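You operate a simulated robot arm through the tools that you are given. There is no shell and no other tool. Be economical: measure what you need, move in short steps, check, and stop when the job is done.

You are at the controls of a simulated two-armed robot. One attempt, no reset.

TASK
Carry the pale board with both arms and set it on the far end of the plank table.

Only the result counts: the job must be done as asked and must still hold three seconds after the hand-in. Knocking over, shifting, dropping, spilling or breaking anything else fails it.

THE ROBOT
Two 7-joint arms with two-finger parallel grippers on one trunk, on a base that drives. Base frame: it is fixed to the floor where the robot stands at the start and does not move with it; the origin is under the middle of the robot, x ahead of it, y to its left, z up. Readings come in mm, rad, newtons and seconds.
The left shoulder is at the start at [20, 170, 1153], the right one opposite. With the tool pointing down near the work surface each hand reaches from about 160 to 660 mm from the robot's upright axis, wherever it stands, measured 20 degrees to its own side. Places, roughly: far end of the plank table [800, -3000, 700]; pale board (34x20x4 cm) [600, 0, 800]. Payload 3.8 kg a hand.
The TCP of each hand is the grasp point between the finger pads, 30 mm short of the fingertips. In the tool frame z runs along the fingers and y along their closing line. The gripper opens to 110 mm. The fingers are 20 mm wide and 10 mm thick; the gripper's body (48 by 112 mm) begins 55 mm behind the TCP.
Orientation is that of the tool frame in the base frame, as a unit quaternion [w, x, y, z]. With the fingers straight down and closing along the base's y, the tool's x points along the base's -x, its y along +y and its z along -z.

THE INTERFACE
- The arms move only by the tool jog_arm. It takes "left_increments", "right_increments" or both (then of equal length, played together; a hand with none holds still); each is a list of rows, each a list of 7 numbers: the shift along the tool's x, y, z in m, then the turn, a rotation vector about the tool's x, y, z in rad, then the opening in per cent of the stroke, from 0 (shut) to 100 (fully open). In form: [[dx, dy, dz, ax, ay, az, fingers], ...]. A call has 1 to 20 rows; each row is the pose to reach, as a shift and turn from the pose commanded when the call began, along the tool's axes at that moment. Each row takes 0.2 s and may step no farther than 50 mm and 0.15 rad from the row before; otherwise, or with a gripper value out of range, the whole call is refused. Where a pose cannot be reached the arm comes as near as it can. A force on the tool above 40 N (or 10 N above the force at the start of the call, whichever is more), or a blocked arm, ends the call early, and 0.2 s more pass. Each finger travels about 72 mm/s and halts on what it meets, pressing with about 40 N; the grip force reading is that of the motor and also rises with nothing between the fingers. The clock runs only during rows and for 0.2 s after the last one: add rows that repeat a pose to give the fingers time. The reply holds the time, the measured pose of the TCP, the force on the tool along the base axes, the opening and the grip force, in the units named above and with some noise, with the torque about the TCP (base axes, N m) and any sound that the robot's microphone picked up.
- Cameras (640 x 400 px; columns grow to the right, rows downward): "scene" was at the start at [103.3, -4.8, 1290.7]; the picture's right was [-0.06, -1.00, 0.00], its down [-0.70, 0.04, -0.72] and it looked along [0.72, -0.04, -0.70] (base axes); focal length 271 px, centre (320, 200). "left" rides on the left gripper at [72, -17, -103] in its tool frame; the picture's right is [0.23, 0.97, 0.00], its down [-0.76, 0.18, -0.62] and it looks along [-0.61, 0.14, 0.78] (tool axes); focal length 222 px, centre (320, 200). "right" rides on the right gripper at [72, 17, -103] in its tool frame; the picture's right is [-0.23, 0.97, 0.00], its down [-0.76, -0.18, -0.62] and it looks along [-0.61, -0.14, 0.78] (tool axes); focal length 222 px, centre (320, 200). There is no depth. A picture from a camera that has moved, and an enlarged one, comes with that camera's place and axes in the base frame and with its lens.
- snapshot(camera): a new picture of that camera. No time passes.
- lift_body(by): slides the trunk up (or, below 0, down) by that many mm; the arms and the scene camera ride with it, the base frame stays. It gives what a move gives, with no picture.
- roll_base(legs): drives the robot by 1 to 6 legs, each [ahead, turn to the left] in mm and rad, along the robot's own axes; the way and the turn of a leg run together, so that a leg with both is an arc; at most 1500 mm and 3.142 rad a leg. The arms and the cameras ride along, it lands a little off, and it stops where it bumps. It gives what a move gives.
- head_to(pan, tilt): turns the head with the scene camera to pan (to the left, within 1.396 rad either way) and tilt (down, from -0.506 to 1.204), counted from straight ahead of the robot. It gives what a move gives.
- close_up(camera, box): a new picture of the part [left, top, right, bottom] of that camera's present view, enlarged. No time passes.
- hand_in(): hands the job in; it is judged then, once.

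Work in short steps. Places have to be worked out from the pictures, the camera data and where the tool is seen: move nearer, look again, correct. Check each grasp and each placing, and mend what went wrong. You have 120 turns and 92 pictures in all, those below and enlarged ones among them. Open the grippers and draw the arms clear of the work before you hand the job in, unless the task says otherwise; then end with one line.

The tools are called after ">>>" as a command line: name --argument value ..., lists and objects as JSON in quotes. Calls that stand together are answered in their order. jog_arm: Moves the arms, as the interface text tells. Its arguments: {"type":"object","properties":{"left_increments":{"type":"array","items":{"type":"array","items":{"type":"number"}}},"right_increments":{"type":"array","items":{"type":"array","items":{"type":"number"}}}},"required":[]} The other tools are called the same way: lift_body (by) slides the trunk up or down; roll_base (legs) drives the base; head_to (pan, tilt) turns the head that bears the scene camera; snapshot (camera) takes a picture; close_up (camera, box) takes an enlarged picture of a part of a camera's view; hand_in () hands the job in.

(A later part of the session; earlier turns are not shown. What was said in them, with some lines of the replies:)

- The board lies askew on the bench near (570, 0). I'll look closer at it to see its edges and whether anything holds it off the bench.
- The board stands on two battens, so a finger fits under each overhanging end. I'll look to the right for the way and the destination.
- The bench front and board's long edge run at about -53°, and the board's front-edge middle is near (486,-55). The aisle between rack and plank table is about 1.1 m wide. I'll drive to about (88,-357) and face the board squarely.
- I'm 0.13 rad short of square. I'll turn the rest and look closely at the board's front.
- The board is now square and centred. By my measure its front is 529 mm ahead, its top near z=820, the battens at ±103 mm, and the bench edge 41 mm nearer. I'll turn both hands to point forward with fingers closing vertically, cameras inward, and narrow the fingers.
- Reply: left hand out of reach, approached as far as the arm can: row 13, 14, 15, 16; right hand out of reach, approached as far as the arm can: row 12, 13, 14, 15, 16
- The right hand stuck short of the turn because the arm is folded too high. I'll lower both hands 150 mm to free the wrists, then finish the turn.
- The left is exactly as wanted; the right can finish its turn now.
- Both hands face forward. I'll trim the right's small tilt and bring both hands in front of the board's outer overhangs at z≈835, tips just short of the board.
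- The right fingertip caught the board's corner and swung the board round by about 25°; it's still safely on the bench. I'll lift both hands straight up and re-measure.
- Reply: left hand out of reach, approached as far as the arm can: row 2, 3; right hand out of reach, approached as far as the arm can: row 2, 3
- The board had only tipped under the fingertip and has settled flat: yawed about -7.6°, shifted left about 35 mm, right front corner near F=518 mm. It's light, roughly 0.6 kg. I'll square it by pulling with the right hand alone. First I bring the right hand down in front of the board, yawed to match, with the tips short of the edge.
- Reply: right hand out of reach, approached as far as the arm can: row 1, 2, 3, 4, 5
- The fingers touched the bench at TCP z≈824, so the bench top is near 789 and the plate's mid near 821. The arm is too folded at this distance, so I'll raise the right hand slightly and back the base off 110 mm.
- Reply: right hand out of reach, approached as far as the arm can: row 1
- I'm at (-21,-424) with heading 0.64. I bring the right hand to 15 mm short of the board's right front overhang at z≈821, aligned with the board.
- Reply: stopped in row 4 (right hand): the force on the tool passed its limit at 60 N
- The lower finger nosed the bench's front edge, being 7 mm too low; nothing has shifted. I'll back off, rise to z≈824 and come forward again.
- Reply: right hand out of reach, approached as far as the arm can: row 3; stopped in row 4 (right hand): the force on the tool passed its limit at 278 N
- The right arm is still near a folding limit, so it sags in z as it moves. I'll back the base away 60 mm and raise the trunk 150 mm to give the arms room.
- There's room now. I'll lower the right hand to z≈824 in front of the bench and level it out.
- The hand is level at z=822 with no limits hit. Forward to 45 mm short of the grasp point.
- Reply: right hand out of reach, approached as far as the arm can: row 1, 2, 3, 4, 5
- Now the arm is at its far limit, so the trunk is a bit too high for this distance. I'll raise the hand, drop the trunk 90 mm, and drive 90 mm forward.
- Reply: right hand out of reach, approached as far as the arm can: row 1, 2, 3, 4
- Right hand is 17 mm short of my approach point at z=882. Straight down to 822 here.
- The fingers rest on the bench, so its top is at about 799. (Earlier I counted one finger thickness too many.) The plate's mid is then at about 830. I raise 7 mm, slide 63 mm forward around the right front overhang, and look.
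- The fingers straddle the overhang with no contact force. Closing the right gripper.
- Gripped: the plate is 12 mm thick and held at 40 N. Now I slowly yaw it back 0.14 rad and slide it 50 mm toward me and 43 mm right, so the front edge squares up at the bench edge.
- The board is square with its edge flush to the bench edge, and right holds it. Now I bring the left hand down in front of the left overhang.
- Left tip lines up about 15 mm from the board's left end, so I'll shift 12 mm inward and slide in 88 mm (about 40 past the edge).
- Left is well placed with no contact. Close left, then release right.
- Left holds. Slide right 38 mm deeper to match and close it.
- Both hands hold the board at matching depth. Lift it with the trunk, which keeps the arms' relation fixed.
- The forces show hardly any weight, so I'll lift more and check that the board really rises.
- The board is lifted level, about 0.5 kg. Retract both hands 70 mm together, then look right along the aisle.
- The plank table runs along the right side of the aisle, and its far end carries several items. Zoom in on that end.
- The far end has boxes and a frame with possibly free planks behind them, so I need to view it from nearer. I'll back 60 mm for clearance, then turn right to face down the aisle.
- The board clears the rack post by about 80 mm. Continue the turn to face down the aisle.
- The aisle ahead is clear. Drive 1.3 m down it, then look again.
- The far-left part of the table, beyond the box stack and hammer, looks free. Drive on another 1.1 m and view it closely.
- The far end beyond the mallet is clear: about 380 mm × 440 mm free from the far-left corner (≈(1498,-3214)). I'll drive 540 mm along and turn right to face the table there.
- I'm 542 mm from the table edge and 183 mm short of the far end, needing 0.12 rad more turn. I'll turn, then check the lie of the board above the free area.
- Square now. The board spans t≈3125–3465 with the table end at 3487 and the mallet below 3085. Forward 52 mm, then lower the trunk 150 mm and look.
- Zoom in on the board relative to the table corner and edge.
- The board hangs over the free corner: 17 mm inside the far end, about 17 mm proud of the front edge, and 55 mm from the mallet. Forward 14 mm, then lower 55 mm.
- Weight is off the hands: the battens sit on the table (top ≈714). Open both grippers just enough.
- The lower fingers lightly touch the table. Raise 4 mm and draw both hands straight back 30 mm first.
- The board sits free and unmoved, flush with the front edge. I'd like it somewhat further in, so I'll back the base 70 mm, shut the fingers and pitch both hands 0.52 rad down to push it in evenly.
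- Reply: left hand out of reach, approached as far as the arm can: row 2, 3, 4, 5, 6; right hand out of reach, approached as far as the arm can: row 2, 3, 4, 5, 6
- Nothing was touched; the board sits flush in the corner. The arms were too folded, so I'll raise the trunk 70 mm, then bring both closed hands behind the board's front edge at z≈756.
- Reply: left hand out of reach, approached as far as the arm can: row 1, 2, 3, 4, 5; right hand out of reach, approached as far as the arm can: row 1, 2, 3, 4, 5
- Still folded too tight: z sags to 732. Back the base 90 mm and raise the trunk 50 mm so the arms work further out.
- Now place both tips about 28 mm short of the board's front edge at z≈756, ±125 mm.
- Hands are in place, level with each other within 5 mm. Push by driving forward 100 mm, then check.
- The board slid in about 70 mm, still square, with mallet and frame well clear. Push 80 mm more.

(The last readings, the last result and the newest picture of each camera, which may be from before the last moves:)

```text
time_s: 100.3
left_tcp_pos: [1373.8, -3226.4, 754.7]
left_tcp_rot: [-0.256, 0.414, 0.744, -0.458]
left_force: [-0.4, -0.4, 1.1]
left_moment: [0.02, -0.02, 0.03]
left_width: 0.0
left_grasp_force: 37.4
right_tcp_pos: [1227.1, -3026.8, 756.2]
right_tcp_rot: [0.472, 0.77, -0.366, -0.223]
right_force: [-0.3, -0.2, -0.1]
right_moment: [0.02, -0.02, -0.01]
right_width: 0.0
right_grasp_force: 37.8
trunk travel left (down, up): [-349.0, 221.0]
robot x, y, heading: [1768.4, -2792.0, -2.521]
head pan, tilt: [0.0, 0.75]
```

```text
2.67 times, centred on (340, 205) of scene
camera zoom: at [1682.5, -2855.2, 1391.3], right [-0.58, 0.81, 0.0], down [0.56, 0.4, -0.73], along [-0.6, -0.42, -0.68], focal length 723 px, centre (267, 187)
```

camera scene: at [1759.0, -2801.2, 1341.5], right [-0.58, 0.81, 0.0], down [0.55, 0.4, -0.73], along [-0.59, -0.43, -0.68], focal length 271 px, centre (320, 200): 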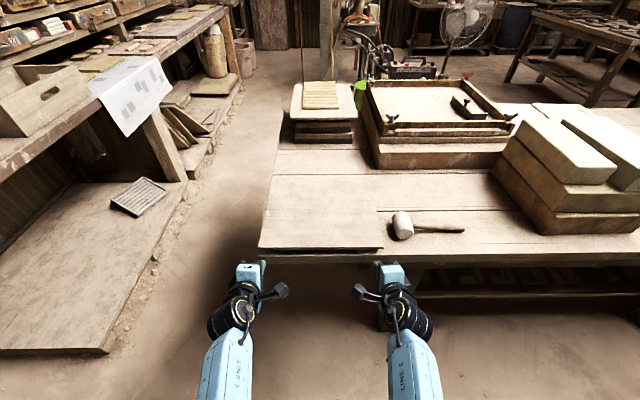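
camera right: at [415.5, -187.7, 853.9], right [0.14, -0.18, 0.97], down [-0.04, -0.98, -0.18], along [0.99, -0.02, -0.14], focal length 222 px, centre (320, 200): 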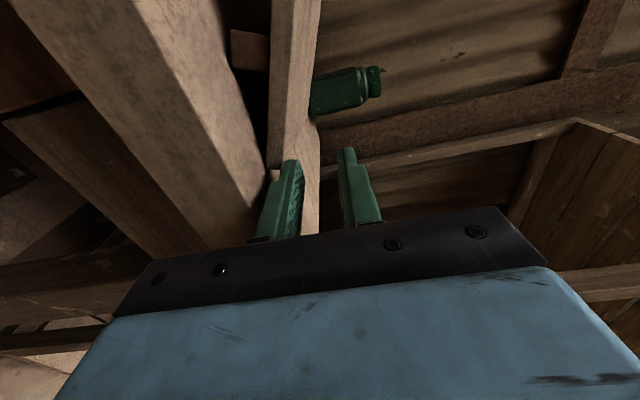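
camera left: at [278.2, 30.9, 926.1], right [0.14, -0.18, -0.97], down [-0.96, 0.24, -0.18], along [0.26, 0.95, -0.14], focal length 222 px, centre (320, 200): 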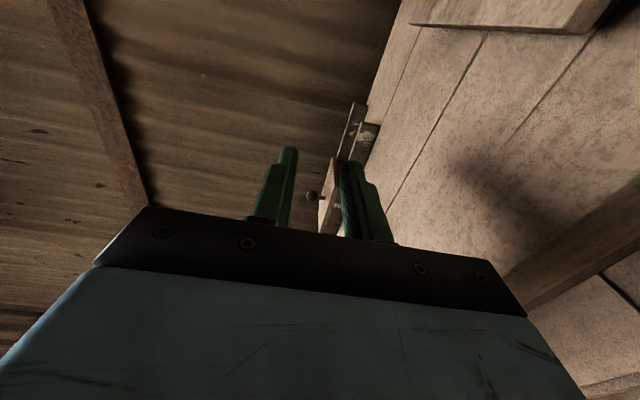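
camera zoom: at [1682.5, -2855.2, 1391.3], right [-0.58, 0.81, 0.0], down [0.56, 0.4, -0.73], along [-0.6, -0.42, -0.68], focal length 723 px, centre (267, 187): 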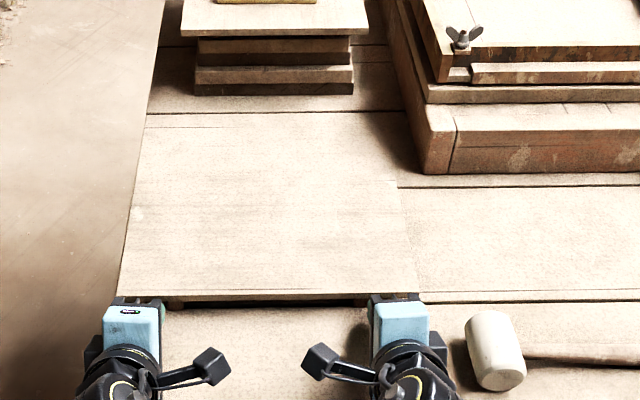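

Well placed: fully on the planks at the far end, clear of the frame, tray and mallet. Back straight off 250 mm, open the grippers and check.

>>> roll_base --legs '[[-250, 0]]'

>>> jog_arm --left_increments '[[0, 0, 0, 0, 0, 0, 50], [0, 0, 0, 0, 0, 0, 100], [0, 0, 0, 0, 0, 0, 100], [0, 0, 0, 0, 0, 0, 100]]' --right_increments '[[0, 0, 0, 0, 0, 0, 50], [0, 0, 0, 0, 0, 0, 100], [0, 0, 0, 0, 0, 0, 100], [0, 0, 0, 0, 0, 0, 100]]'

>>> snapshot --camera "scene"

```text
time_s: 102.1
left_tcp_pos: [1582.5, -3077.9, 756.3]
left_tcp_rot: [-0.256, 0.413, 0.743, -0.459]
left_force: [-0.4, -0.6, 1.0]
left_moment: [-0.01, 0.02, 0.0]
left_width: 0.0
left_grasp_force: 37.6
right_tcp_pos: [1435.4, -2880.5, 755.8]
right_tcp_rot: [0.474, 0.769, -0.366, -0.223]
right_force: [-0.5, 0.0, 0.5]
right_moment: [0.02, -0.02, 0.01]
right_width: 0.1
right_grasp_force: 37.7
trunk travel left (down, up): [-349.0, 221.0]
robot x, y, heading: [1975.1, -2648.5, -2.524]
head pan, tilt: [0.0, 0.75]
```

```text
time_s: 103.1
left_tcp_pos: [1582.0, -3078.6, 755.9]
left_tcp_rot: [-0.256, 0.413, 0.743, -0.459]
left_force: [0.0, 0.7, 1.1]
left_moment: [0.01, -0.02, -0.02]
left_width: 110.2
left_grasp_force: 0.0
right_tcp_pos: [1434.9, -2881.7, 755.4]
right_tcp_rot: [0.473, 0.77, -0.365, -0.224]
right_force: [-0.2, 0.1, -0.8]
right_moment: [0.0, 0.02, 0.0]
right_width: 110.0
right_grasp_force: 0.0
trunk travel left (down, up): [-349.0, 221.0]
robot x, y, heading: [1975.3, -2646.3, -2.519]
head pan, tilt: [0.0, 0.75]
```

```text
41 pictures are left
camera scene: at [1890.9, -2706.8, 1391.4], right [-0.58, 0.81, 0.0], down [0.55, 0.4, -0.73], along [-0.59, -0.43, -0.68], focal length 271 px, centre (320, 200)
```

scene: 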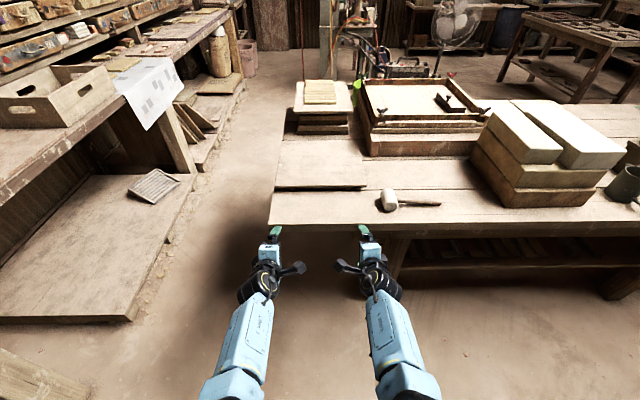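

The board rests flat on the far end with nothing disturbed and the hands open and clear, so I'm handing in.

>>> hand_in

```text
The job is handed in.
```

I carried the pale board with both arms and set it flat on the far end of the plank table. It lies in the free corner beyond the mallet; nothing else looked disturbed in the last picture, and I handed the job in with the grippers open and clear.
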